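You operate a simulated robot arm through the tools that you are given. There is no shell and no other tool. Be economical: measure what you need, move in short steps, check, and stop when the job is done.

Carry out the task below with a simulated robot arm. There is one attempt and no reset: what you move stays moved.

Task
Fit the 40 ml tube in the dose slide and dose the jar on the jar slide once.
Fine: the old tube goes on the wide mat; push the jar slide in and leave it in. Set down upright: square tube.

Only the result counts: the job must be done as asked and must still hold three seconds after the hand-in. Knocking over, shifting, dropping, spilling or breaking anything else fails it.

Robot
A 7-joint arm with a two-finger parallel gripper, fixed in place. Base frame: the origin is at the foot of the arm, x ahead of it, y to its left, z up; the work surface is at about z = 0.84. Units: m, rad, N and s.
With the tool pointing down near the work surface it reaches from about 0.3 to 0.7 m from the base axis. Its first joint turns from -1.152 to 1.152 rad. Payload 1.57 kg.
Tool frame: the origin (TCP) lies between the finger pads and is the grasp point; the fingertips stand 0.03 m ahead of it; z points along the fingers, y is the line along which they close. Largest opening 0.11 m; finger width 0.024, thickness 0.012; the body of the gripper, 0.048 by 0.112 m, starts 0.078 m behind the TCP.
Orientation is told as [roll, pitch, yaw] about the base's x, y, z axes, in that order, counted from this pose: with the fingers straight down and closing along the base's y, the tool's x points along the base's -x, its y along +y and its z along -z.

Tools
- The arm moves only by the tool send_rows. Its argument "rows" is a list of rows, each an object of numbers (a shift or turn left out is 0, a gripper value left out holds the last): "fingers": the opening, from 0 (shut) to 1 (fully open); "dx", "dy", "dz": the shift along the tool's x, y, z in units of 500 mm (1.0 is 500 mm); "rx", "ry", "rz": the turn, a rotation vector about the tool's x, y, z in units of 45 degrees (1.0 is 45 degrees). In form: [{"fingers": .., "dx": .., "dy": .., "dz": .., "rx": .., "ry": .., "rz": ..}, ...]. A call has 1 to 10 rows; each row is the pose to reach, as a shift and turn from the pose commanded when the call began, along the tool's axes at that moment. A call with a number of a shift or a turn outside -1 to 1 is refused whole. A row lasts 0.2 s, in which the tool goes at most 0.05 m and 0.15 rad; a call with a longer step from one row to the next is refused whole, and so is a gripper value outside its range. A pose out of reach is approached as far as the arm can. The call stops where the force on the tool passes 70 N (or 10 N more than at its start, if that is more) or the arm is blocked; 0.2 s more then pass. Each finger travels about 0.108 m/s and halts on what it meets, pressing with about 37 N; the grip force reading is that of the motor and also rises with nothing between the fingers. The clock runs only during rows and for 0.2 s after the last one: add rows that repeat a pose to give the fingers time. The reply holds the time, the measured pose of the TCP, the force on the tool along the base axes, the opening and the grip force, in the units named above and with some noise, with the torque about the TCP (base axes, N m) and any sound that the robot's microphone picked up.
- Cameras (640 x 400 px; columns grow to the right, rows downward): "scene" is fixed at [0.1627, -0.3865, 1.4104]; the picture's right is [0.81, -0.58, 0.00], its down [-0.29, -0.41, -0.87] and it looks along [0.50, 0.70, -0.50] (base axes); focal length 273 px, centre (320, 200). "wrist" rides on the gripper at [0.07, 0.016, -0.141] in the tool frame; the picture's right is [-0.23, 0.97, 0.00], its down [-0.85, -0.20, -0.48] and it looks along [-0.47, -0.11, 0.88] (tool axes); focal length 222 px, centre (320, 200). There is no depth. A picture from a camera that has moved, and an enlarged one, comes with that camera's place and axes in the base frame and with its lens.
- snapshot(camera): a new picture of that camera. No time passes.
- inspect(camera, box): a new picture of the part [left, top, right, bottom] of that camera's present view, enlarged. No time passes.
- job_done(): hands the job in; it is judged then, once.

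Work in short steps. Places have to be worked out from the pictures, the camera data and where the tool is seen: move nearer, look again, correct. Check each grasp and each placing, and mend what went wrong. You have 120 turns and 64 pictures in all, those below and enlarged ones among them. Open the gripper and draw the arm clear of the work before you hand the job in, unless the task says otherwise; then end with one line.

The tools are called after ">>>" as name(argument=value, ...) on one line, values as JSON. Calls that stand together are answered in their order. send_rows: Moves the arm, as the interface text tells. Its arguments: {"type":"object","properties":{"rows":{"type":"array","items":{"type":"object","properties":{"fingers":{"type":"number"},"dx":{"type":"number"},"dy":{"type":"number"},"dz":{"type":"number"},"rx":{"type":"number"},"ry":{"type":"number"},"rz":{"type":"number"}}}}},"required":["rows"]} The other tools are called the same way: snapshot (camera) takes a picture; inspect (camera, box) takes an enlarged picture of a part of a camera's view; job_done () hands the job in.

At the start:

```text
clock: 0.0
tcp_pos: [0.3878, 0.2194, 1.2134]
tool_rot: [-0.001, 0.0, 0.0]
force: [0.0, -0.9, 0.5]
torque: [-0.01, 0.02, -0.01]
opening: 0.1102
finger_force: 0.2
```

scene: 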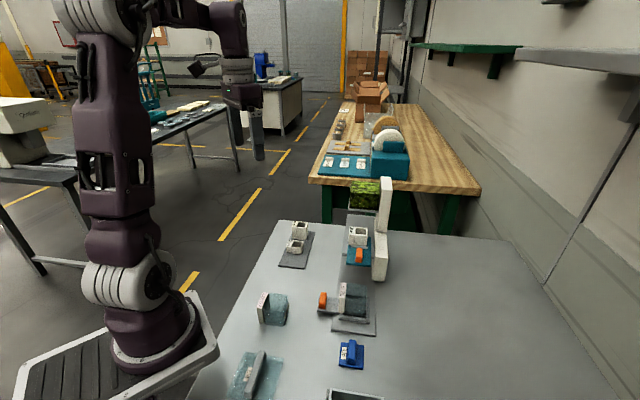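
wrist: 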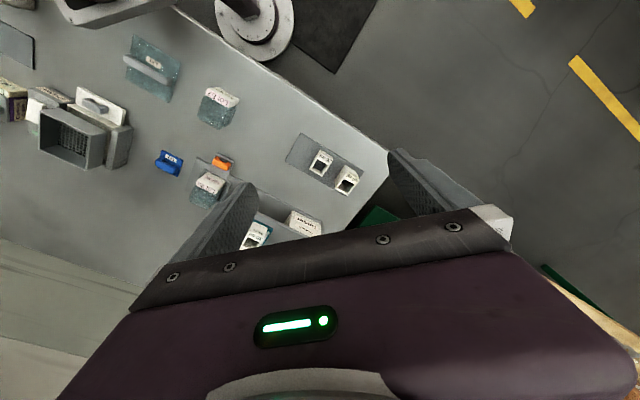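

I start by enlarging the views of the work surface to identify the objects.

>>> inspect(camera="scene", box=[230, 170, 430, 295])

>>> inspect(camera="scene", box=[200, 270, 420, 400])

>>> inspect(camera="wrist", box=[100, 60, 400, 250])

>>> inspect(camera="wrist", box=[0, 0, 200, 180])

```text
3.20 times, centred on (330, 232) of scene
camera zoom: at [0.1627, -0.3865, 1.4104], right [0.81, -0.58, 0.0], down [-0.29, -0.41, -0.87], along [0.5, 0.7, -0.5], focal length 874 px, centre (288, 96)
```

zoom: 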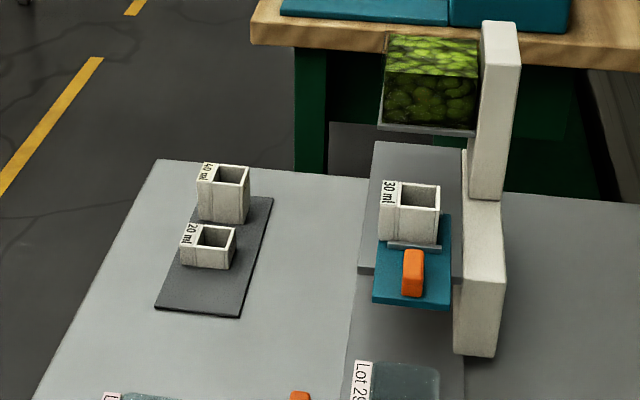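

```text
2.91 times, centred on (310, 335) of scene
camera zoom: at [0.1627, -0.3865, 1.4104], right [0.81, -0.58, 0.0], down [-0.29, -0.41, -0.87], along [0.5, 0.7, -0.5], focal length 795 px, centre (349, -193)
```

zoom: 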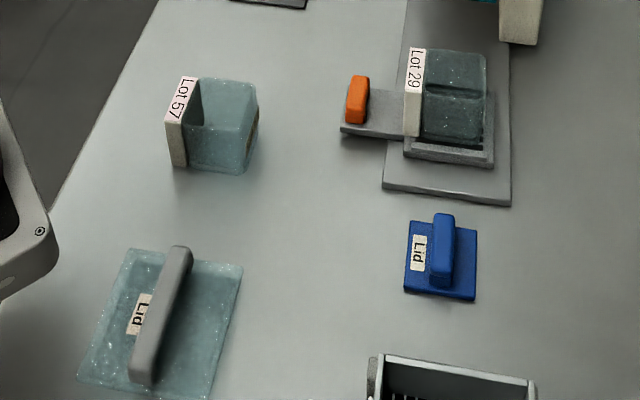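

```text
2.11 times, centred on (250, 155) of wrist
camera zoom: at [0.3176, 0.2351, 1.3529], right [0.23, 0.97, 0.0], down [0.85, -0.2, 0.48], along [0.47, -0.11, -0.88], focal length 468 px, centre (467, 295)
```

zoom: 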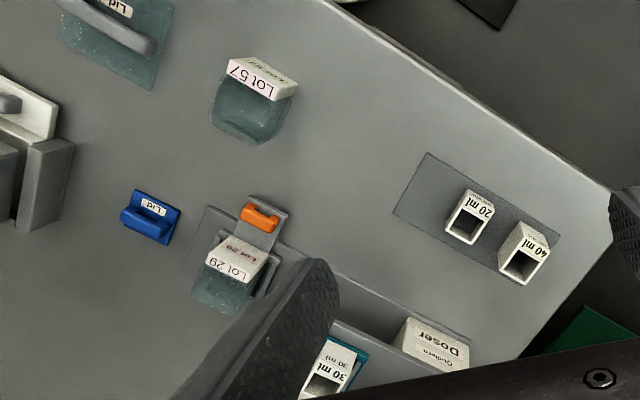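

```text
2.22 times, centred on (100, 90) of wrist
camera zoom: at [0.3176, 0.2351, 1.3529], right [0.23, 0.97, 0.0], down [0.85, -0.2, 0.48], along [0.47, -0.11, -0.88], focal length 494 px, centre (809, 444)
```

zoom: 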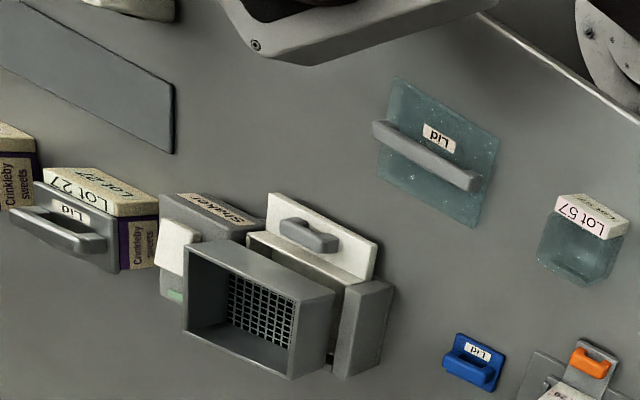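

The 40 ml and 20 ml tubes stand on a dark mat, and the doser has a teal dose slide (30 ml tube fitted) above a grey jar slide. I move the arm toward the middle to look at the doser more closely.

>>> send_rows(rows=[{"dy": -0.09, "dx": 0.04}, {"dy": -0.18, "dx": 0.08}, {"dy": -0.26, "dx": 0.12}, {"dy": -0.34, "dx": 0.12}, {"dy": -0.42, "dx": 0.12}])

>>> snapshot(camera="wrist")

>>> snapshot(camera="scene")

```text
clock: 1.2
tcp_pos: [0.3271, 0.009, 1.2115]
tool_rot: [0.0, -0.001, -0.001]
force: [0.1, -0.2, -0.1]
torque: [0.02, -0.02, -0.02]
opening: 0.1101
finger_force: 0.0
```

```text
57 pictures are left
camera wrist: at [0.2574, 0.0247, 1.3518], right [0.23, 0.97, 0.0], down [0.86, -0.2, 0.48], along [0.47, -0.11, -0.88], focal length 222 px, centre (320, 200)
```

wrist: 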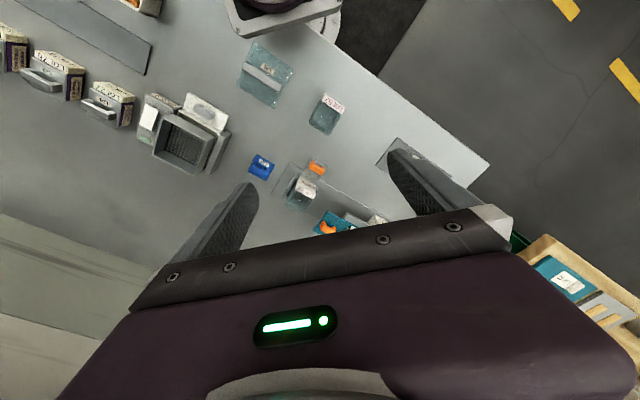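

```text
56 pictures are left
```

scene: 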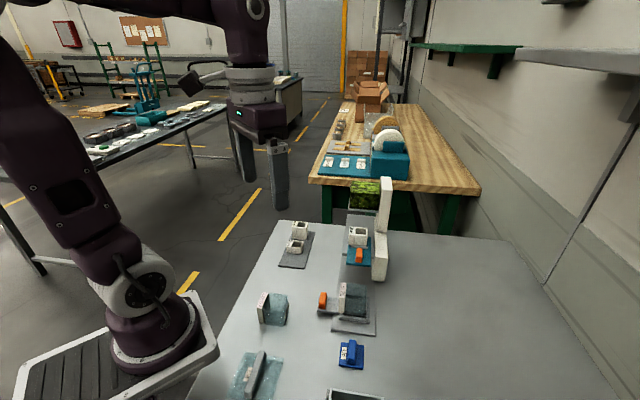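

Next I look at this view enlarged, both the doser and the far left items including the second mat.

>>> inspect(camera="wrist", box=[240, 120, 420, 240])

>>> inspect(camera="wrist", box=[0, 0, 240, 160])

```text
3.33 times, centred on (330, 180) of wrist
camera zoom: at [0.2574, 0.0247, 1.3518], right [0.23, 0.97, 0.0], down [0.86, -0.2, 0.48], along [0.47, -0.11, -0.88], focal length 740 px, centre (287, 267)
```

zoom: 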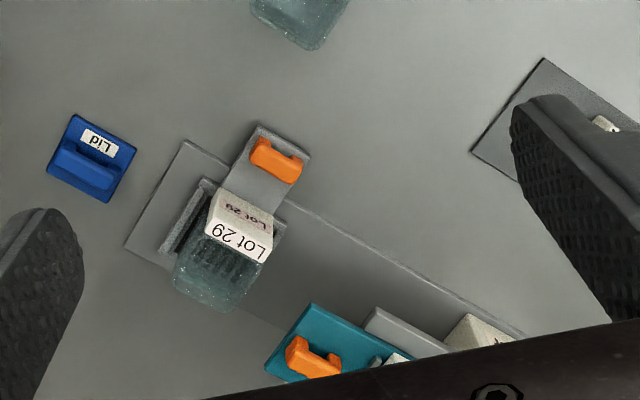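

```text
2.50 times, centred on (120, 80) of wrist
camera zoom: at [0.2574, 0.0247, 1.3518], right [0.23, 0.97, 0.0], down [0.86, -0.2, 0.48], along [0.47, -0.11, -0.88], focal length 555 px, centre (820, 500)
```

zoom: 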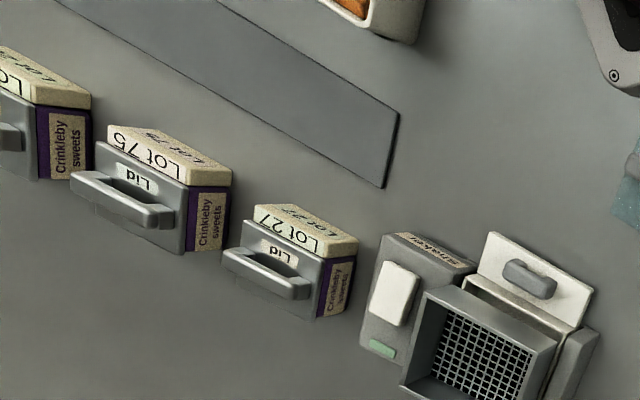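

The far-left dark mat looks narrow and long, and the tubes' mat shorter. I shift toward -y to see it fully before deciding which one is the wide mat.

>>> send_rows(rows=[{"dy": -0.09}, {"dy": -0.18}, {"dy": -0.27}, {"dy": -0.36}, {"dy": -0.45}, {"dy": -0.52}])

>>> snapshot(camera="wrist")

```text
clock: 2.6
tcp_pos: [0.327, -0.2514, 1.2103]
tool_rot: [0.001, 0.0, 0.001]
force: [0.3, -0.1, 0.3]
torque: [0.0, 0.0, 0.03]
opening: 0.1101
finger_force: 0.0
```

```text
53 pictures are left
camera wrist: at [0.2576, -0.2349, 1.3508], right [0.23, 0.97, 0.0], down [0.85, -0.2, 0.48], along [0.47, -0.11, -0.88], focal length 222 px, centre (320, 200)
```

wrist: 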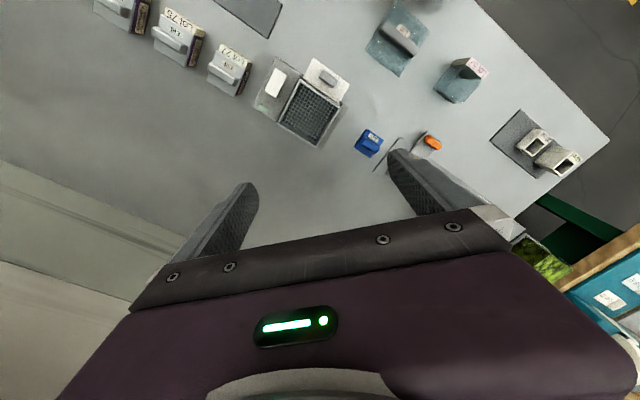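

To see the area behind the visible edge, I pitch the camera back toward the base.

>>> send_rows(rows=[{"ry": 0.18}, {"ry": 0.36}, {"ry": 0.54}, {"ry": 0.72}])

>>> snapshot(camera="wrist")

```text
clock: 3.6
tcp_pos: [0.327, -0.25, 1.2114]
tool_rot: [-0.001, 0.566, -0.002]
force: [0.4, -0.3, 0.0]
torque: [0.01, 0.03, -0.01]
opening: 0.1102
finger_force: 0.0
```

```text
52 pictures are left
camera wrist: at [0.3444, -0.2346, 1.3677], right [0.19, 0.97, -0.12], down [0.98, -0.2, -0.06], along [-0.08, -0.11, -0.99], focal length 222 px, centre (320, 200)
```

wrist: 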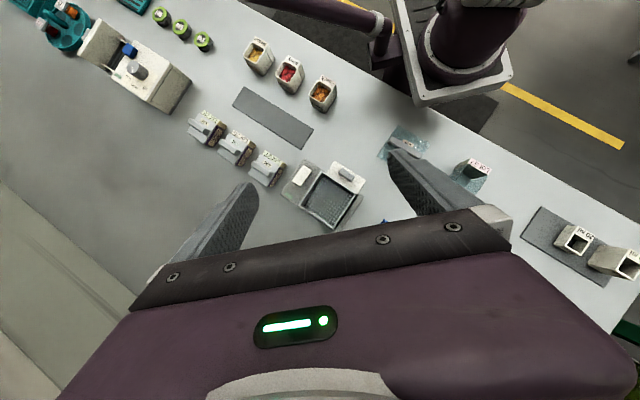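

The far mat is about 0.06 × 0.20 m (narrow) and the tubes' mat is wider (0.075), so the tubes' mat is the "wide mat". I go to a near-nadir view above the doser and tubes.

>>> send_rows(rows=[{"dy": 0.09}, {"dy": 0.18}, {"dy": 0.27}, {"dy": 0.36}, {"dy": 0.45}, {"dy": 0.54}, {"dy": 0.63}, {"dy": 0.68, "dx": -0.06}, {"dy": 0.7, "dx": -0.14}])

>>> snapshot(camera="wrist")

>>> inspect(camera="wrist", box=[200, 60, 440, 220])

```text
clock: 5.6
tcp_pos: [0.3858, 0.1009, 1.1747]
tool_rot: [0.0, 0.565, 0.0]
force: [0.1, 0.5, -0.8]
torque: [0.02, 0.03, 0.0]
opening: 0.1101
finger_force: 0.1
```

```text
51 pictures are left
camera wrist: at [0.4018, 0.1168, 1.3318], right [0.19, 0.97, -0.12], down [0.98, -0.2, -0.05], along [-0.08, -0.11, -0.99], focal length 222 px, centre (320, 200)
```

wrist: 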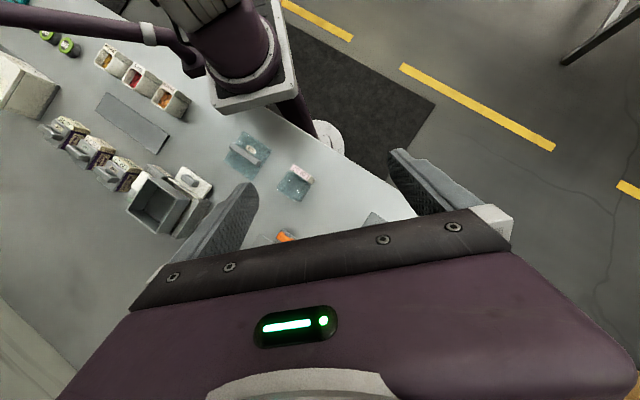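

```text
2.50 times, centred on (320, 140) of wrist
camera zoom: at [0.4018, 0.1168, 1.3318], right [0.19, 0.97, -0.12], down [0.98, -0.2, -0.05], along [-0.08, -0.11, -0.99], focal length 555 px, centre (320, 350)
```

zoom: 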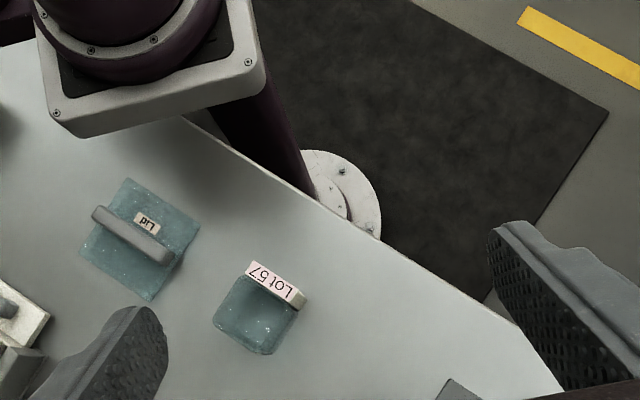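

That view looks the wrong way; I level the tool and come toward the doser from the front, higher than its column.

>>> send_rows(rows=[{"ry": -0.18}, {"ry": -0.36}, {"ry": -0.54}, {"ry": -0.72}])

>>> send_rows(rows=[{"dx": -0.05, "dy": -0.06}, {"dx": -0.1, "dy": -0.1}, {"dx": -0.12, "dy": -0.14}])

>>> inspect(camera="wrist", box=[160, 60, 480, 260])

```text
clock: 6.6
tcp_pos: [0.3859, 0.1007, 1.1755]
tool_rot: [0.001, -0.003, 0.0]
force: [-0.4, -0.2, 0.9]
torque: [0.02, -0.05, 0.01]
opening: 0.11
finger_force: 0.1
```

```text
clock: 7.4
tcp_pos: [0.4461, 0.0314, 1.1739]
tool_rot: [0.0, 0.0, -0.001]
force: [-0.3, 0.4, 0.2]
torque: [0.03, 0.03, -0.04]
opening: 0.1099
finger_force: 0.0
```

```text
2.00 times, centred on (320, 160) of wrist
camera zoom: at [0.376, 0.0458, 1.3151], right [0.23, 0.97, 0.0], down [0.86, -0.2, 0.48], along [0.47, -0.11, -0.88], focal length 444 px, centre (320, 280)
```

zoom: 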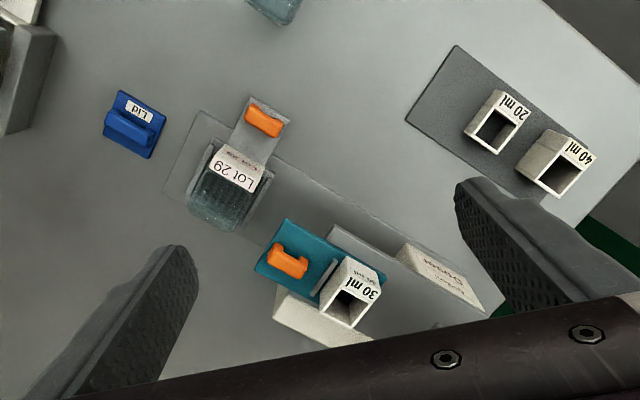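

From two views I triangulate: dose handle ≈ (0.543,-0.023,0.951), 30 ml tube top ≈ (0.583,0.020,0.981), 40 ml tube top ≈ (0.546,0.25,0.88); everything is turned by 45°. I need a view of the hopper end, so I move up and forward.

>>> send_rows(rows=[{"dz": -0.08, "dx": -0.04}, {"dz": -0.14, "dx": -0.1}, {"dz": -0.14, "dx": -0.19}])

>>> inspect(camera="wrist", box=[200, 80, 440, 230])

>>> inspect(camera="scene", box=[310, 170, 410, 300])

```text
clock: 8.2
tcp_pos: [0.5371, 0.0309, 1.2445]
tool_rot: [-0.002, 0.0, 0.0]
force: [0.7, 0.1, 0.9]
torque: [0.0, 0.03, 0.02]
opening: 0.1098
finger_force: 0.1
```

```text
2.67 times, centred on (320, 155) of wrist
camera zoom: at [0.4682, 0.0461, 1.3859], right [0.23, 0.97, 0.0], down [0.86, -0.2, 0.48], along [0.46, -0.11, -0.88], focal length 592 px, centre (320, 320)
```

zoom: 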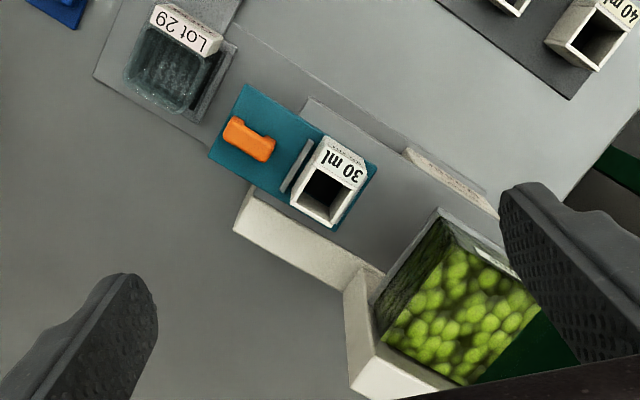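

```text
3.08 times, centred on (360, 235) of scene
camera zoom: at [0.1627, -0.3865, 1.4104], right [0.81, -0.58, 0.0], down [-0.29, -0.41, -0.87], along [0.5, 0.7, -0.5], focal length 841 px, centre (197, 92)
```

zoom: 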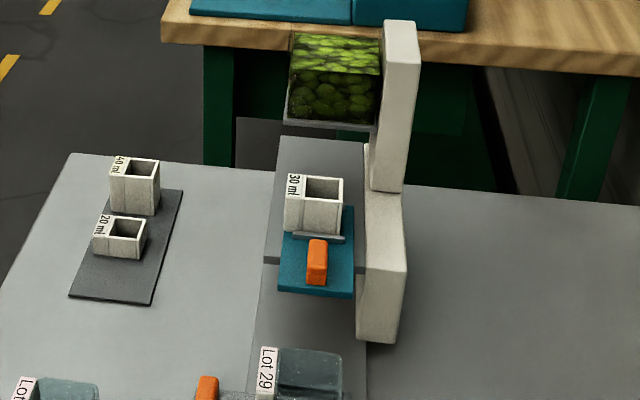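

Geometry is clear: push direction e1 = (0.71,0.71), block and deck top ≈ 0.937, and gripping across e2 keeps the fingers off the fence and hopper. I yaw the tool 45° so the camera looks along e1, and move over toward the mat to measure tubes.

>>> send_rows(rows=[{"rz": -0.18, "dx": 0.03, "dy": 0.05}, {"rz": -0.36, "dx": 0.07, "dy": 0.11}, {"rz": -0.54, "dx": 0.1, "dy": 0.17}, {"rz": -0.72, "dx": 0.12, "dy": 0.22}, {"rz": -0.9, "dx": 0.13, "dy": 0.26}, {"rz": -1.0, "dx": 0.13, "dy": 0.3}])

>>> snapshot(camera="wrist")

```text
clock: 9.6
tcp_pos: [0.4751, 0.1819, 1.2443]
tool_rot: [0.0, 0.0, 0.788]
force: [-0.6, 0.7, -0.5]
torque: [-0.01, -0.02, 0.01]
opening: 0.1101
finger_force: 0.0
```

```text
46 pictures are left
camera wrist: at [0.4137, 0.1429, 1.3853], right [-0.53, 0.85, 0.0], down [0.74, 0.46, 0.48], along [0.41, 0.25, -0.88], focal length 222 px, centre (320, 200)
```

wrist: 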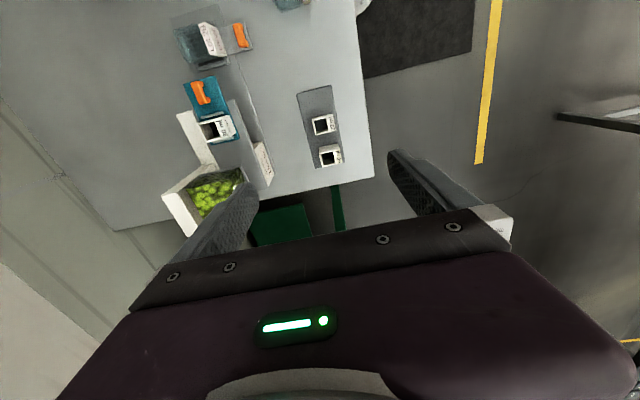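

The view is now aligned with the setup. I descend straight to z ≈ 1.0 over the mat to measure it closely.

>>> send_rows(rows=[{"dz": 0.1}, {"dz": 0.2}, {"dz": 0.3}, {"dz": 0.4}, {"dz": 0.48}])

>>> snapshot(camera="wrist")

```text
clock: 10.8
tcp_pos: [0.4786, 0.1798, 1.004]
tool_rot: [-0.002, 0.002, 0.785]
force: [-0.5, -0.4, -0.4]
torque: [0.0, 0.0, 0.02]
opening: 0.1098
finger_force: 0.0
```

```text
45 pictures are left
camera wrist: at [0.417, 0.1407, 1.1449], right [-0.53, 0.85, 0.0], down [0.75, 0.46, 0.48], along [0.41, 0.25, -0.88], focal length 222 px, centre (320, 200)
```

wrist: 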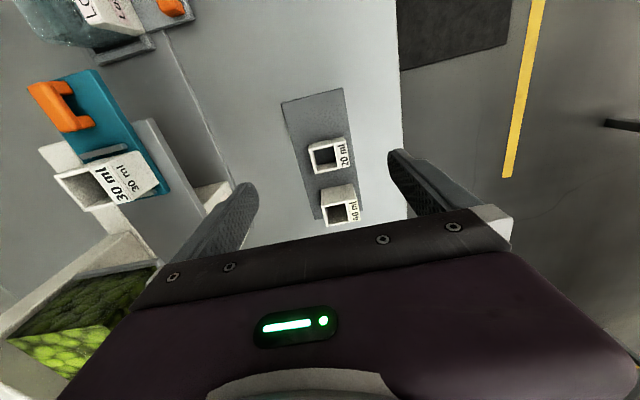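

I enlarge the tubes and mat, and also the dose slide from this side view.

>>> inspect(camera="wrist", box=[260, 75, 400, 240])

>>> inspect(camera="wrist", box=[0, 0, 240, 240])

```text
2.42 times, centred on (330, 158) of wrist
camera zoom: at [0.417, 0.1407, 1.1449], right [-0.53, 0.85, 0.0], down [0.75, 0.46, 0.48], along [0.41, 0.25, -0.88], focal length 538 px, centre (296, 303)
```

zoom: 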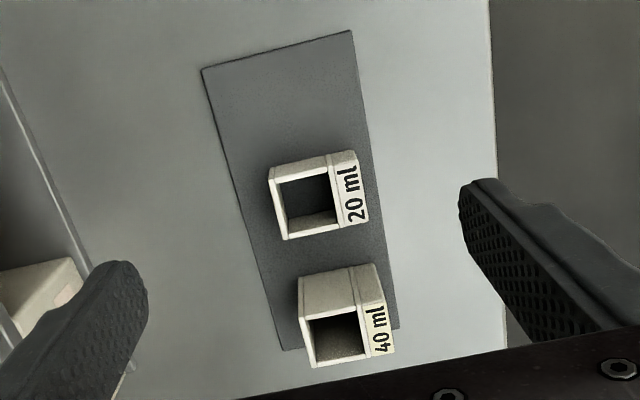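

```text
1.67 times, centred on (120, 120) of wrist
camera zoom: at [0.417, 0.1407, 1.1449], right [-0.53, 0.85, 0.0], down [0.75, 0.46, 0.48], along [0.41, 0.25, -0.88], focal length 370 px, centre (653, 333)
```

zoom: 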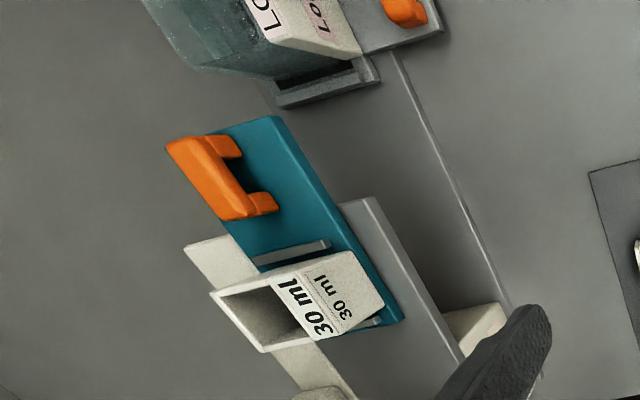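

Mat spans s=0.410–0.588 along e1 and is 0.08 wide; the tubes are ~0.035 × 0.046 (with label block), and a free spot exists at the near end (centre ≈ (0.454,0.157)). Next I look closely at the dose slide's tube.

>>> send_rows(rows=[{"dz": -0.1}, {"dz": -0.2}, {"dz": -0.29}, {"dz": -0.29, "dy": -0.09, "dx": 0.03}, {"dz": -0.29, "dy": -0.18, "dx": 0.07}, {"dz": -0.29, "dy": -0.27, "dx": 0.12}, {"dz": -0.29, "dy": -0.348, "dx": 0.17}, {"dz": -0.22, "dy": -0.348, "dx": 0.17}, {"dz": -0.15, "dy": -0.348, "dx": 0.17}])

>>> inspect(camera="wrist", box=[200, 40, 440, 240])

>>> inspect(camera="scene", box=[300, 160, 440, 300])

```text
refused: row 6 steps farther than a row can; nothing moved
```

```text
2.00 times, centred on (320, 140) of wrist
camera zoom: at [0.417, 0.1407, 1.1449], right [-0.53, 0.85, 0.0], down [0.75, 0.46, 0.48], along [0.41, 0.25, -0.88], focal length 444 px, centre (320, 320)
```

zoom: 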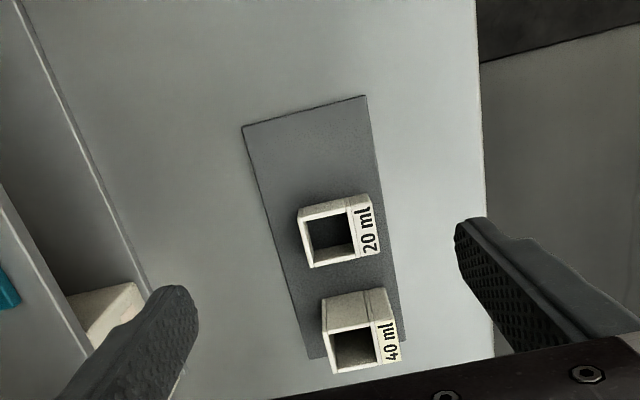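

```text
2.86 times, centred on (370, 230) of scene
camera zoom: at [0.1627, -0.3865, 1.4104], right [0.81, -0.58, 0.0], down [-0.29, -0.41, -0.87], along [0.5, 0.7, -0.5], focal length 781 px, centre (177, 114)
```

zoom: 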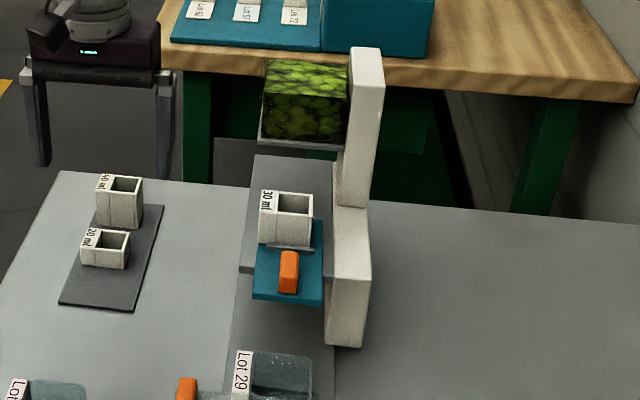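

One step was too long; I resend with shorter steps.

>>> send_rows(rows=[{"dz": -0.1}, {"dz": -0.2}, {"dz": -0.29}, {"dz": -0.29, "dy": -0.08, "dx": 0.03}, {"dz": -0.29, "dy": -0.16, "dx": 0.07}, {"dz": -0.29, "dy": -0.24, "dx": 0.11}, {"dz": -0.29, "dy": -0.3, "dx": 0.15}, {"dz": -0.29, "dy": -0.348, "dx": 0.17}, {"dz": -0.22, "dy": -0.348, "dx": 0.17}, {"dz": -0.15, "dy": -0.348, "dx": 0.17}])

>>> inspect(camera="wrist", box=[200, 40, 440, 240])

```text
clock: 13.0
tcp_pos: [0.5398, -0.0049, 1.0806]
tool_rot: [-0.002, 0.0, 0.785]
force: [-0.1, -0.3, -0.4]
torque: [0.0, -0.01, -0.02]
opening: 0.1099
finger_force: 0.1
```

```text
2.00 times, centred on (320, 140) of wrist
camera zoom: at [0.4782, -0.0436, 1.2211], right [-0.53, 0.85, 0.0], down [0.75, 0.46, 0.48], along [0.41, 0.25, -0.88], focal length 444 px, centre (320, 320)
```

zoom: 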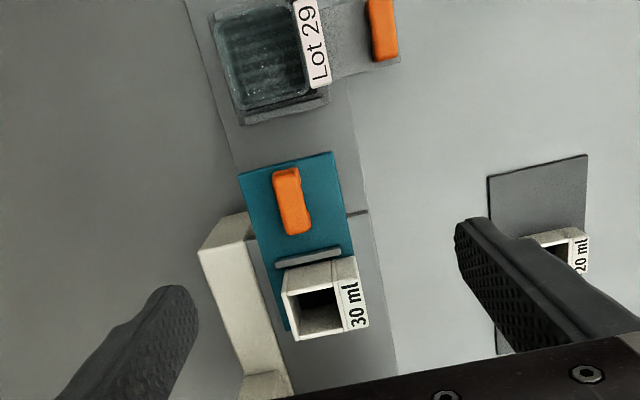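

30 ml tube centre is ≈ (0.582,0.025), top ≈ 0.981, same footprint as the 40 ml one; jar is open. I move above it and lower part-way, then check.

>>> send_rows(rows=[{"dx": -0.06, "dy": -0.01}, {"dx": -0.1016, "dy": -0.0178}, {"dx": -0.1016, "dy": -0.0178, "dz": 0.06}, {"dx": -0.1016, "dy": -0.0178, "dz": 0.11}])

>>> snapshot(camera="wrist")

>>> inspect(camera="scene", box=[290, 140, 440, 290])

```text
clock: 14.0
tcp_pos: [0.5814, 0.0252, 1.0248]
tool_rot: [-0.001, -0.002, 0.786]
force: [-0.2, -0.1, -0.4]
torque: [-0.03, 0.02, 0.02]
opening: 0.1101
finger_force: 0.1
```

```text
39 pictures are left
camera wrist: at [0.52, -0.0127, 1.165], right [-0.53, 0.85, 0.0], down [0.75, 0.46, 0.48], along [0.41, 0.25, -0.88], focal length 222 px, centre (320, 200)
```

wrist: 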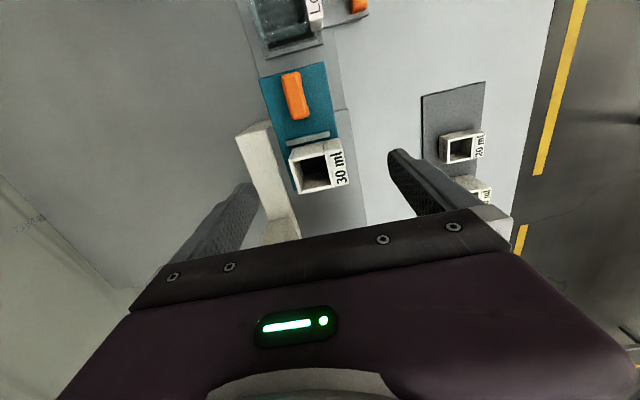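

```text
2.67 times, centred on (365, 215) of scene
camera zoom: at [0.1627, -0.3865, 1.4104], right [0.81, -0.58, 0.0], down [-0.29, -0.41, -0.87], along [0.5, 0.7, -0.5], focal length 729 px, centre (200, 160)
```

zoom: 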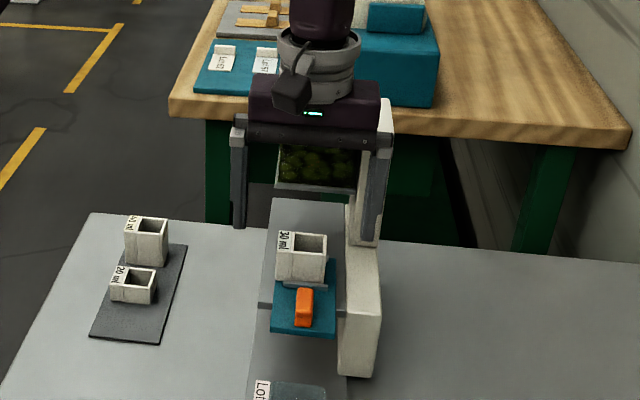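

The TCP should project onto about (321,171) at tube height; tube centre appears at (317,168), within 3 mm. I correct slightly, descend to z = 0.985, then close.

>>> send_rows(rows=[{"dx": 0.002, "dy": -0.005, "dz": 0.04}, {"dx": 0.002, "dy": -0.005, "dz": 0.08}])

>>> snapshot(camera="wrist")

```text
clock: 14.6
tcp_pos: [0.5814, 0.0221, 0.9851]
tool_rot: [0.001, 0.0, 0.787]
force: [1.0, 0.5, 0.5]
torque: [0.03, 0.0, 0.03]
opening: 0.1098
finger_force: 0.1
```

```text
37 pictures are left
camera wrist: at [0.5213, -0.0152, 1.1262], right [-0.53, 0.85, 0.0], down [0.75, 0.46, 0.48], along [0.41, 0.25, -0.88], focal length 222 px, centre (320, 200)
```

wrist: 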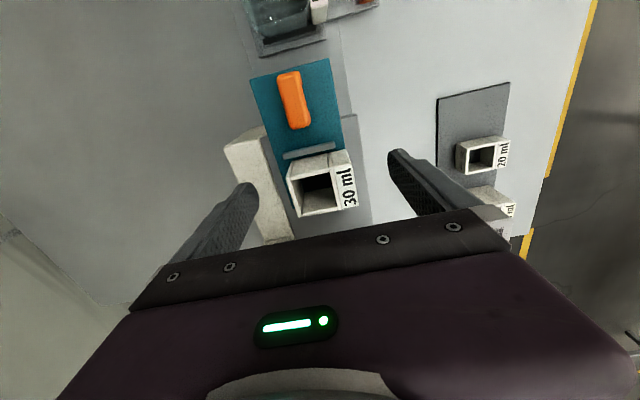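

Well centred. I close on the tube.

>>> send_rows(rows=[{"fingers": 0.6}, {"fingers": 0.42}, {"fingers": 0.2}, {"fingers": 0.2}, {"fingers": 0.2}])

```text
clock: 15.8
tcp_pos: [0.584, 0.022, 0.9861]
tool_rot: [0.0, 0.0, 0.786]
force: [0.1, 0.5, 0.7]
torque: [0.05, 0.04, 0.02]
opening: 0.0465
finger_force: 36.7
```

Gripped at 46.5 mm, matching the tube width. I lift slowly to 0.05 above and look.

>>> send_rows(rows=[{"dz": -0.02}, {"dz": -0.05}, {"dz": -0.1}, {"dz": -0.16}])

>>> snapshot(camera="wrist")

>>> inspect(camera="scene", box=[290, 140, 440, 290])

```text
clock: 16.8
tcp_pos: [0.5845, 0.0221, 1.0673]
tool_rot: [-0.002, -0.001, 0.786]
force: [-0.3, 0.2, 0.5]
torque: [0.03, -0.05, -0.03]
opening: 0.0464
finger_force: 36.6
```

```text
36 pictures are left
camera wrist: at [0.5235, -0.0163, 1.2073], right [-0.53, 0.85, 0.0], down [0.75, 0.46, 0.48], along [0.41, 0.25, -0.88], focal length 222 px, centre (320, 200)
```

wrist: 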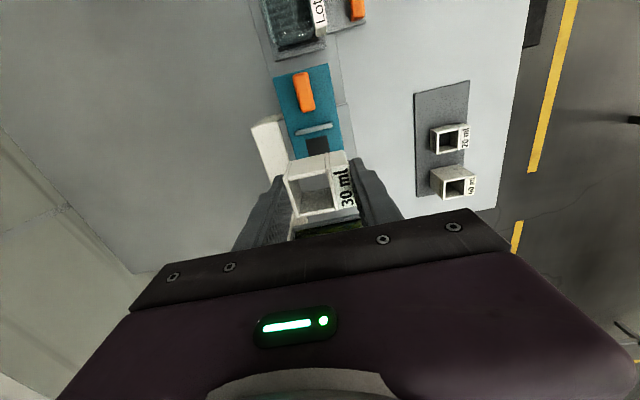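

```text
2.67 times, centred on (365, 215) of scene
camera zoom: at [0.1627, -0.3865, 1.4104], right [0.81, -0.58, 0.0], down [-0.29, -0.41, -0.87], along [0.5, 0.7, -0.5], focal length 729 px, centre (200, 160)
```

zoom: 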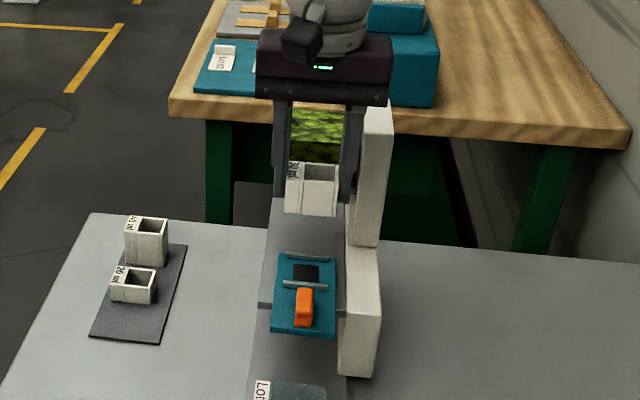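

Tube is held upright and clear. I carry it sideways (along -e2) above the free near end of the mat.

>>> send_rows(rows=[{"dy": 0.08}, {"dy": 0.16}, {"dy": 0.24}, {"dy": 0.32, "dx": -0.003}, {"dy": 0.374, "dx": -0.006}, {"dy": 0.374, "dx": -0.006, "dz": 0.09}, {"dy": 0.374, "dx": -0.006, "dz": 0.18}, {"dy": 0.374, "dx": -0.006, "dz": 0.26}])

>>> snapshot(camera="wrist")

>>> inspect(camera="scene", box=[240, 200, 360, 300])

```text
clock: 18.6
tcp_pos: [0.4528, 0.1571, 0.9312]
tool_rot: [0.0, -0.001, 0.787]
force: [-0.1, 0.2, -0.2]
torque: [-0.02, -0.02, 0.01]
opening: 0.0466
finger_force: 37.2
```

```text
34 pictures are left
camera wrist: at [0.3923, 0.1182, 1.073], right [-0.53, 0.85, 0.0], down [0.75, 0.46, 0.48], along [0.41, 0.25, -0.88], focal length 222 px, centre (320, 200)
```

wrist: 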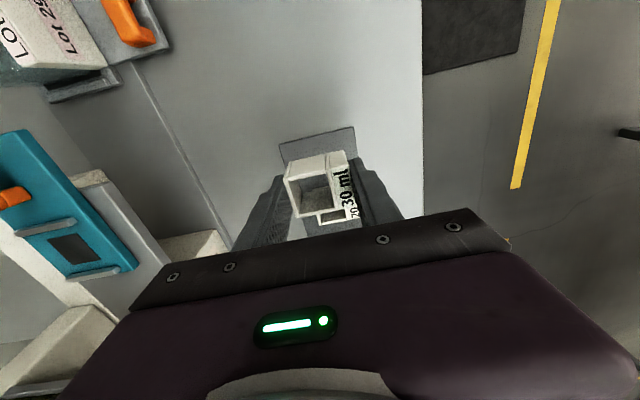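

```text
4.00 times, centred on (300, 250) of scene
camera zoom: at [0.1627, -0.3865, 1.4104], right [0.81, -0.58, 0.0], down [-0.29, -0.41, -0.87], along [0.5, 0.7, -0.5], focal length 1093 px, centre (400, 0)
```

zoom: 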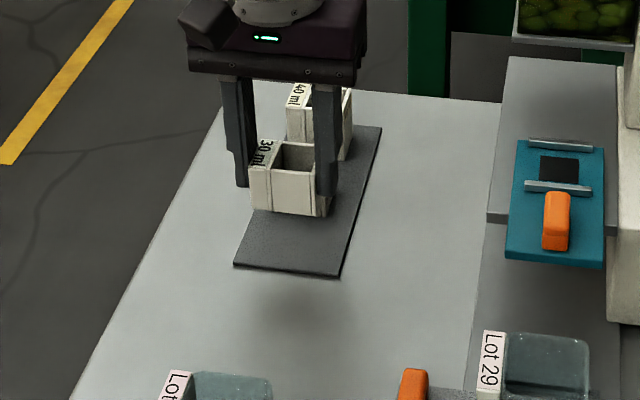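

I enlarge to verify the gap between held tube, the mat's near edge and the 20 ml tube.

>>> inspect(camera="wrist", box=[260, 115, 380, 235])

```text
3.33 times, centred on (320, 175) of wrist
camera zoom: at [0.3923, 0.1182, 1.073], right [-0.53, 0.85, 0.0], down [0.75, 0.46, 0.48], along [0.41, 0.25, -0.88], focal length 740 px, centre (320, 283)
```

zoom: 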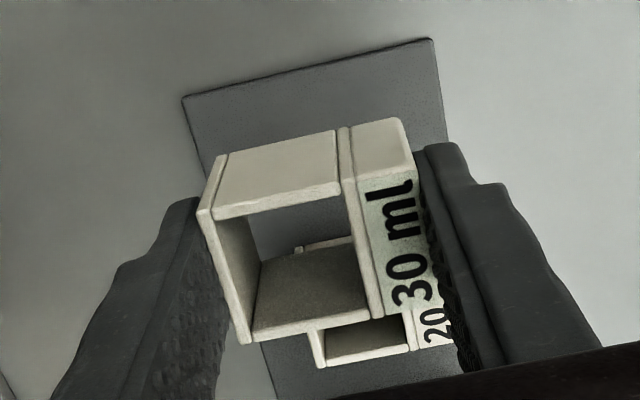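

Near edge margin on the mat ~7 mm and gap to the 20 ml tube ~4 mm; I shift 2 mm toward the near edge and lower to just above the mat.

>>> send_rows(rows=[{"dx": 0.004}, {"dx": 0.004, "dz": 0.04}, {"dx": 0.004, "dz": 0.076}, {"dx": 0.004, "dz": 0.076}])

>>> inspect(camera="scene", box=[260, 210, 340, 280])

```text
clock: 19.6
tcp_pos: [0.451, 0.1546, 0.8951]
tool_rot: [0.001, 0.0, 0.785]
force: [-0.1, 0.2, -0.4]
torque: [0.01, 0.0, -0.02]
opening: 0.0463
finger_force: 37.0
```

```text
5.71 times, centred on (300, 245) of scene
camera zoom: at [0.1627, -0.3865, 1.4104], right [0.81, -0.58, 0.0], down [-0.29, -0.41, -0.87], along [0.5, 0.7, -0.5], focal length 1561 px, centre (434, -57)
```

zoom: 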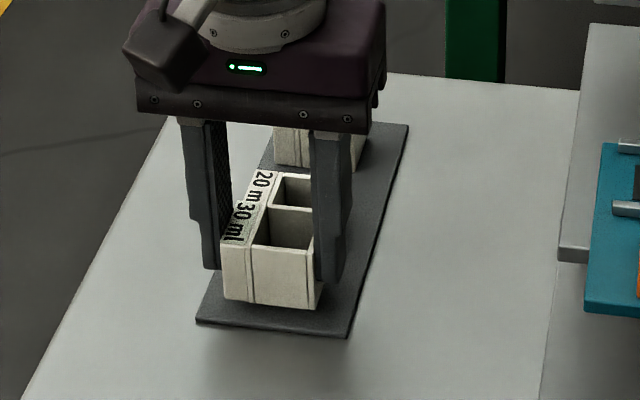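

Still slightly above the mat. I lower in 2–3 mm increments watching the force.

>>> send_rows(rows=[{"dz": 0.006}, {"dz": 0.012}])

>>> send_rows(rows=[{"dz": 0.004}, {"dz": 0.006}])

```text
clock: 20.2
tcp_pos: [0.4514, 0.1561, 0.8903]
tool_rot: [0.002, -0.002, 0.784]
force: [-0.3, 0.5, -0.4]
torque: [0.04, -0.02, -0.02]
opening: 0.0465
finger_force: 36.3
```

```text
clock: 20.8
tcp_pos: [0.4511, 0.1559, 0.8875]
tool_rot: [0.0, 0.0, 0.785]
force: [0.2, 0.4, 0.5]
torque: [0.0, -0.03, 0.02]
opening: 0.0464
finger_force: 37.2
```

>>> send_rows(rows=[{"dz": 0.003}, {"dz": 0.005}])

>>> send_rows(rows=[{"dz": 0.003}, {"dz": 0.005}])

>>> inspect(camera="scene", box=[260, 210, 340, 280])

```text
clock: 21.4
tcp_pos: [0.4516, 0.1557, 0.885]
tool_rot: [-0.001, -0.002, 0.785]
force: [-3.9, 0.0, 16.8]
torque: [0.02, 0.14, 0.03]
opening: 0.0463
finger_force: 36.7
```

```text
clock: 22.0
tcp_pos: [0.4509, 0.1559, 0.8828]
tool_rot: [-0.001, -0.004, 0.786]
force: [-2.3, 0.4, 27.2]
torque: [0.05, 0.08, 0.0]
opening: 0.0465
finger_force: 37.1
```

```text
5.71 times, centred on (300, 245) of scene
camera zoom: at [0.1623, -0.3866, 1.4104], right [0.81, -0.58, 0.0], down [-0.29, -0.41, -0.87], along [0.5, 0.7, -0.5], focal length 1561 px, centre (434, -57)
```

zoom: 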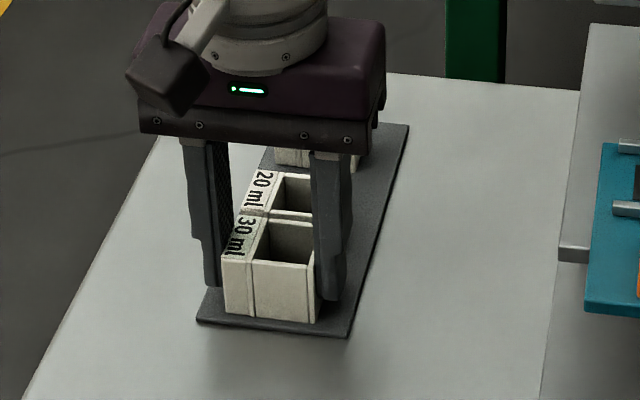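

Contact at z ≈ 0.8855 (expected). I relieve the press, open, and rise.

>>> send_rows(rows=[{"dz": -0.006}, {"dz": -0.006, "fingers": 0.5}, {"dz": -0.006, "fingers": 0.7}, {"dz": -0.006, "fingers": 0.8}, {"dz": -0.05}, {"dz": -0.14}, {"dz": -0.23}])

>>> snapshot(camera="wrist")

```text
clock: 23.6
tcp_pos: [0.4515, 0.1567, 0.9989]
tool_rot: [-0.001, 0.0, 0.786]
force: [-1.0, -0.1, 0.1]
torque: [-0.02, 0.02, 0.03]
opening: 0.0882
finger_force: 0.1
```

```text
29 pictures are left
camera wrist: at [0.3911, 0.1197, 1.1395], right [-0.53, 0.85, 0.0], down [0.75, 0.46, 0.48], along [0.41, 0.25, -0.88], focal length 222 px, centre (320, 200)
```

wrist: 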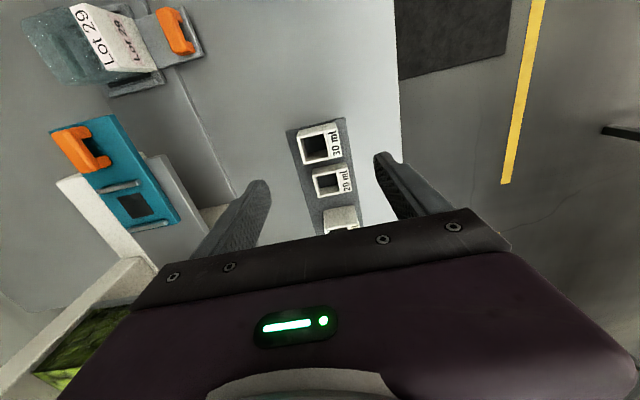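

30 ml tube stands on the mat. I move over the 40 ml tube.

>>> send_rows(rows=[{"dx": -0.08}, {"dx": -0.16}, {"dx": -0.25, "dy": 0.008}, {"dx": -0.25, "dy": 0.008, "dz": 0.06}])

>>> snapshot(camera="wrist")

```text
clock: 24.6
tcp_pos: [0.537, 0.2485, 0.9663]
tool_rot: [-0.001, -0.002, 0.784]
force: [-0.6, -0.5, -0.3]
torque: [0.02, 0.02, 0.01]
opening: 0.0882
finger_force: 0.1
```

```text
28 pictures are left
camera wrist: at [0.4774, 0.2104, 1.1067], right [-0.53, 0.85, 0.0], down [0.75, 0.46, 0.48], along [0.41, 0.25, -0.88], focal length 222 px, centre (320, 200)
```

wrist: 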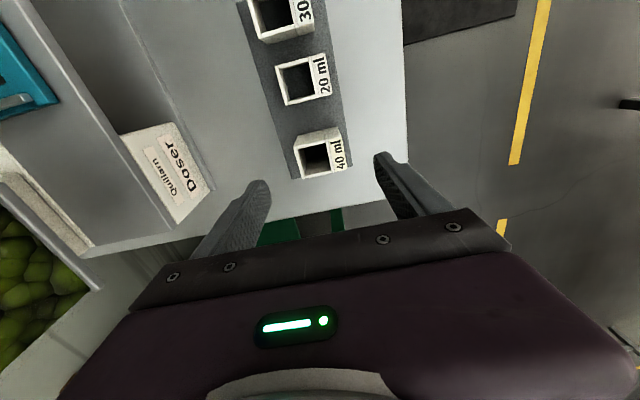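

The tube is ~3 mm to the right of the TCP; I correct and descend to z ≈ 0.897, then close.

>>> send_rows(rows=[{"dy": 0.006, "dx": -0.002, "dz": 0.06}, {"dy": 0.006, "dx": -0.002, "dz": 0.138}, {"dy": 0.006, "dx": -0.002, "dz": 0.138}])

>>> snapshot(camera="wrist")

```text
clock: 25.4
tcp_pos: [0.535, 0.2503, 0.8969]
tool_rot: [0.0, -0.001, 0.785]
force: [0.1, -0.7, 0.2]
torque: [-0.02, 0.02, 0.0]
opening: 0.0881
finger_force: 0.1
```

```text
27 pictures are left
camera wrist: at [0.4752, 0.2122, 1.0378], right [-0.53, 0.85, 0.0], down [0.75, 0.46, 0.48], along [0.41, 0.25, -0.88], focal length 222 px, centre (320, 200)
```

wrist: 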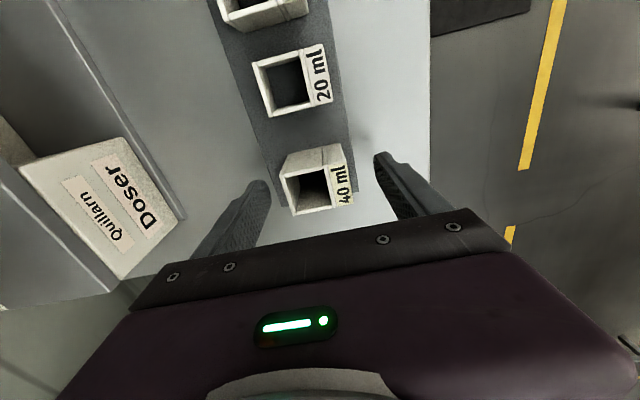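

Centring offset vs the 30 ml grasp is ~4 mm along e1; I match it (shift back 4 mm), then close.

>>> send_rows(rows=[{"dx": 0.008, "dy": -0.003}, {"dx": 0.008, "dy": -0.003, "fingers": 0.6}, {"dx": 0.008, "dy": -0.003, "fingers": 0.42}, {"dx": 0.008, "dy": -0.003, "fingers": 0.2}, {"dx": 0.008, "dy": -0.003, "fingers": 0.2}, {"dx": 0.008, "dy": -0.003, "fingers": 0.2}])

>>> inspect(camera="wrist", box=[260, 115, 380, 235])

```text
clock: 26.8
tcp_pos: [0.5354, 0.2468, 0.8978]
tool_rot: [0.002, -0.001, 0.784]
force: [0.7, -0.2, -0.6]
torque: [0.0, -0.03, 0.01]
opening: 0.0464
finger_force: 37.6
```

```text
3.33 times, centred on (320, 175) of wrist
camera zoom: at [0.4737, 0.2077, 1.0383], right [-0.53, 0.85, 0.0], down [0.75, 0.46, 0.48], along [0.41, 0.25, -0.88], focal length 740 px, centre (320, 283)
```

zoom: 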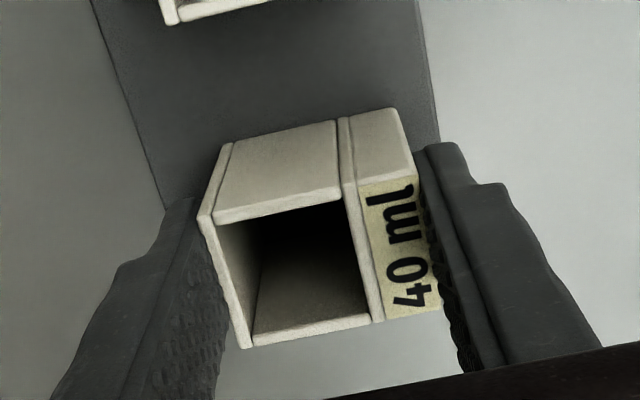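

The grip matches the 30 ml one almost exactly (same offsets in the picture). I lift, go back along e1, then across above the dose slide.

>>> send_rows(rows=[{"dz": -0.05}, {"dz": -0.14}, {"dz": -0.23}, {"dz": -0.32}, {"dz": -0.365}, {"dz": -0.365, "dx": 0.09}, {"dz": -0.365, "dx": 0.18}, {"dz": -0.365, "dx": 0.249}])

>>> send_rows(rows=[{"dy": -0.09}, {"dy": -0.18}, {"dy": -0.27}, {"dy": -0.35}, {"dy": -0.387}, {"dy": -0.387}])

>>> inspect(camera="wrist", box=[240, 60, 400, 240])

>>> inspect(camera="scene", box=[310, 170, 410, 290])

```text
clock: 28.6
tcp_pos: [0.4443, 0.1577, 1.0812]
tool_rot: [-0.001, 0.0, 0.787]
force: [1.0, 0.0, -0.2]
torque: [0.01, -0.02, 0.0]
opening: 0.0464
finger_force: 37.2
```

```text
clock: 30.0
tcp_pos: [0.5829, 0.0205, 1.0831]
tool_rot: [0.001, 0.001, 0.785]
force: [0.4, -0.6, -0.5]
torque: [0.0, -0.01, 0.02]
opening: 0.0464
finger_force: 37.0
```

```text
2.22 times, centred on (320, 150) of wrist
camera zoom: at [0.5223, -0.0183, 1.2234], right [-0.53, 0.85, 0.0], down [0.75, 0.46, 0.48], along [0.41, 0.25, -0.88], focal length 494 px, centre (320, 311)
```

zoom: 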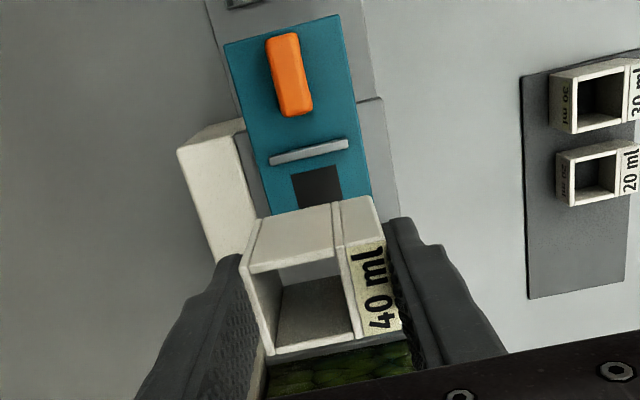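

```text
3.33 times, centred on (360, 230) of scene
camera zoom: at [0.1627, -0.3865, 1.4104], right [0.81, -0.58, 0.0], down [-0.29, -0.41, -0.87], along [0.5, 0.7, -0.5], focal length 911 px, centre (187, 100)
```

zoom: 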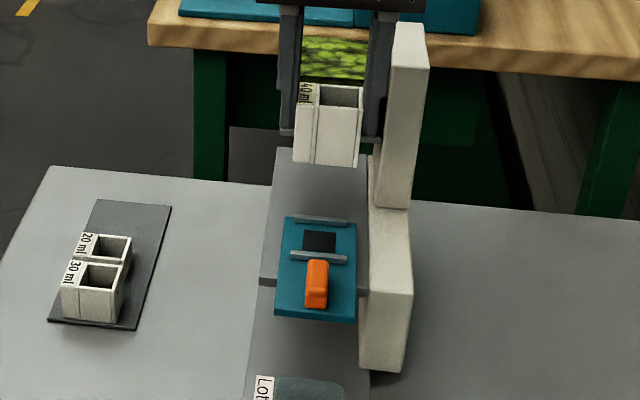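

Slide is unmoved and ready. I lower to about 15 mm above the seat and recheck position.

>>> send_rows(rows=[{"dz": 0.07}, {"dz": 0.138}, {"dz": 0.138}])

>>> send_rows(rows=[{"dz": 0.0}])

>>> send_rows(rows=[{"dz": 0.0}])

>>> inspect(camera="wrist", box=[250, 100, 390, 240])

>>> inspect(camera="scene", box=[330, 200, 390, 275])

```text
clock: 30.8
tcp_pos: [0.5823, 0.0212, 1.012]
tool_rot: [0.001, 0.0, 0.786]
force: [0.6, -0.5, -0.6]
torque: [-0.02, -0.01, 0.01]
opening: 0.0465
finger_force: 36.9
```

```text
clock: 31.2
tcp_pos: [0.583, 0.0216, 1.014]
tool_rot: [0.001, -0.001, 0.785]
force: [0.5, 0.0, 0.5]
torque: [0.02, 0.02, 0.01]
opening: 0.0465
finger_force: 36.9
```

```text
clock: 31.6
tcp_pos: [0.5826, 0.0215, 1.0128]
tool_rot: [-0.001, 0.0, 0.785]
force: [-0.3, 0.0, -0.6]
torque: [0.01, 0.02, 0.0]
opening: 0.0466
finger_force: 36.9
```

```text
2.86 times, centred on (320, 170) of wrist
camera zoom: at [0.5214, -0.0162, 1.1534], right [-0.53, 0.85, 0.0], down [0.75, 0.46, 0.48], along [0.41, 0.25, -0.88], focal length 635 px, centre (320, 286)
```

zoom: 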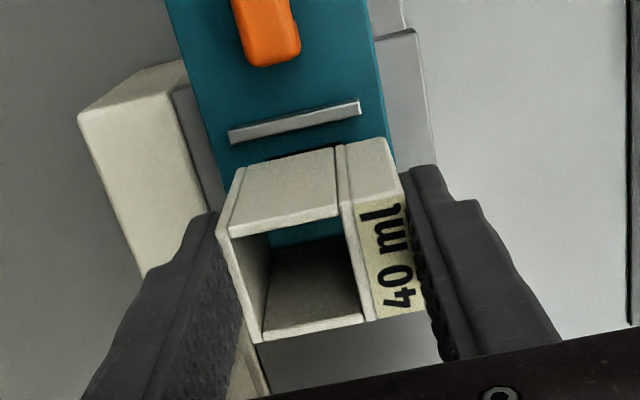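

```text
5.33 times, centred on (360, 238) of scene
camera zoom: at [0.1627, -0.3865, 1.4104], right [0.81, -0.58, 0.0], down [-0.29, -0.41, -0.87], along [0.5, 0.7, -0.5], focal length 1457 px, centre (107, 0)
```

zoom: 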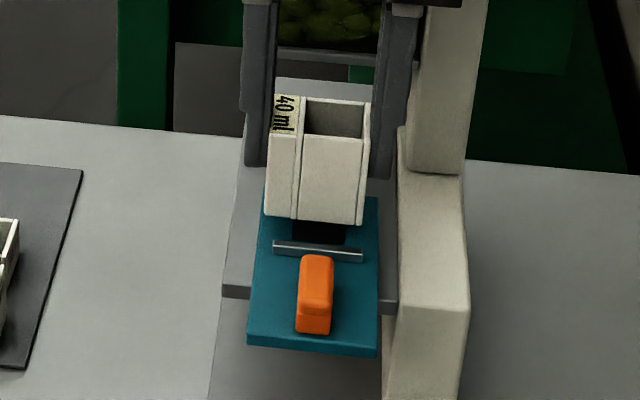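

Position is within ~1 mm of the original seat. I nudge +0.8 mm along e1 and lower in small steps, watching for early contact.

>>> send_rows(rows=[{"dx": -0.0016, "dz": 0.008}, {"dx": -0.0016, "dz": 0.016}])

>>> send_rows(rows=[{"dz": 0.003}, {"dz": 0.006}])

>>> send_rows(rows=[{"dz": 0.003}, {"dz": 0.006}])

```text
clock: 32.2
tcp_pos: [0.5821, 0.0219, 1.0043]
tool_rot: [0.0, -0.001, 0.787]
force: [-0.3, -0.8, -0.1]
torque: [-0.02, 0.03, 0.04]
opening: 0.0464
finger_force: 37.2
```

```text
clock: 32.8
tcp_pos: [0.5831, 0.0229, 1.0025]
tool_rot: [0.001, 0.0, 0.786]
force: [1.0, -0.5, 0.0]
torque: [0.0, 0.01, -0.01]
opening: 0.046
finger_force: 36.6
```

```text
clock: 33.4
tcp_pos: [0.5827, 0.0217, 0.9993]
tool_rot: [0.0, 0.0, 0.785]
force: [-0.1, -0.6, -0.8]
torque: [-0.02, 0.05, -0.01]
opening: 0.0464
finger_force: 37.4
```

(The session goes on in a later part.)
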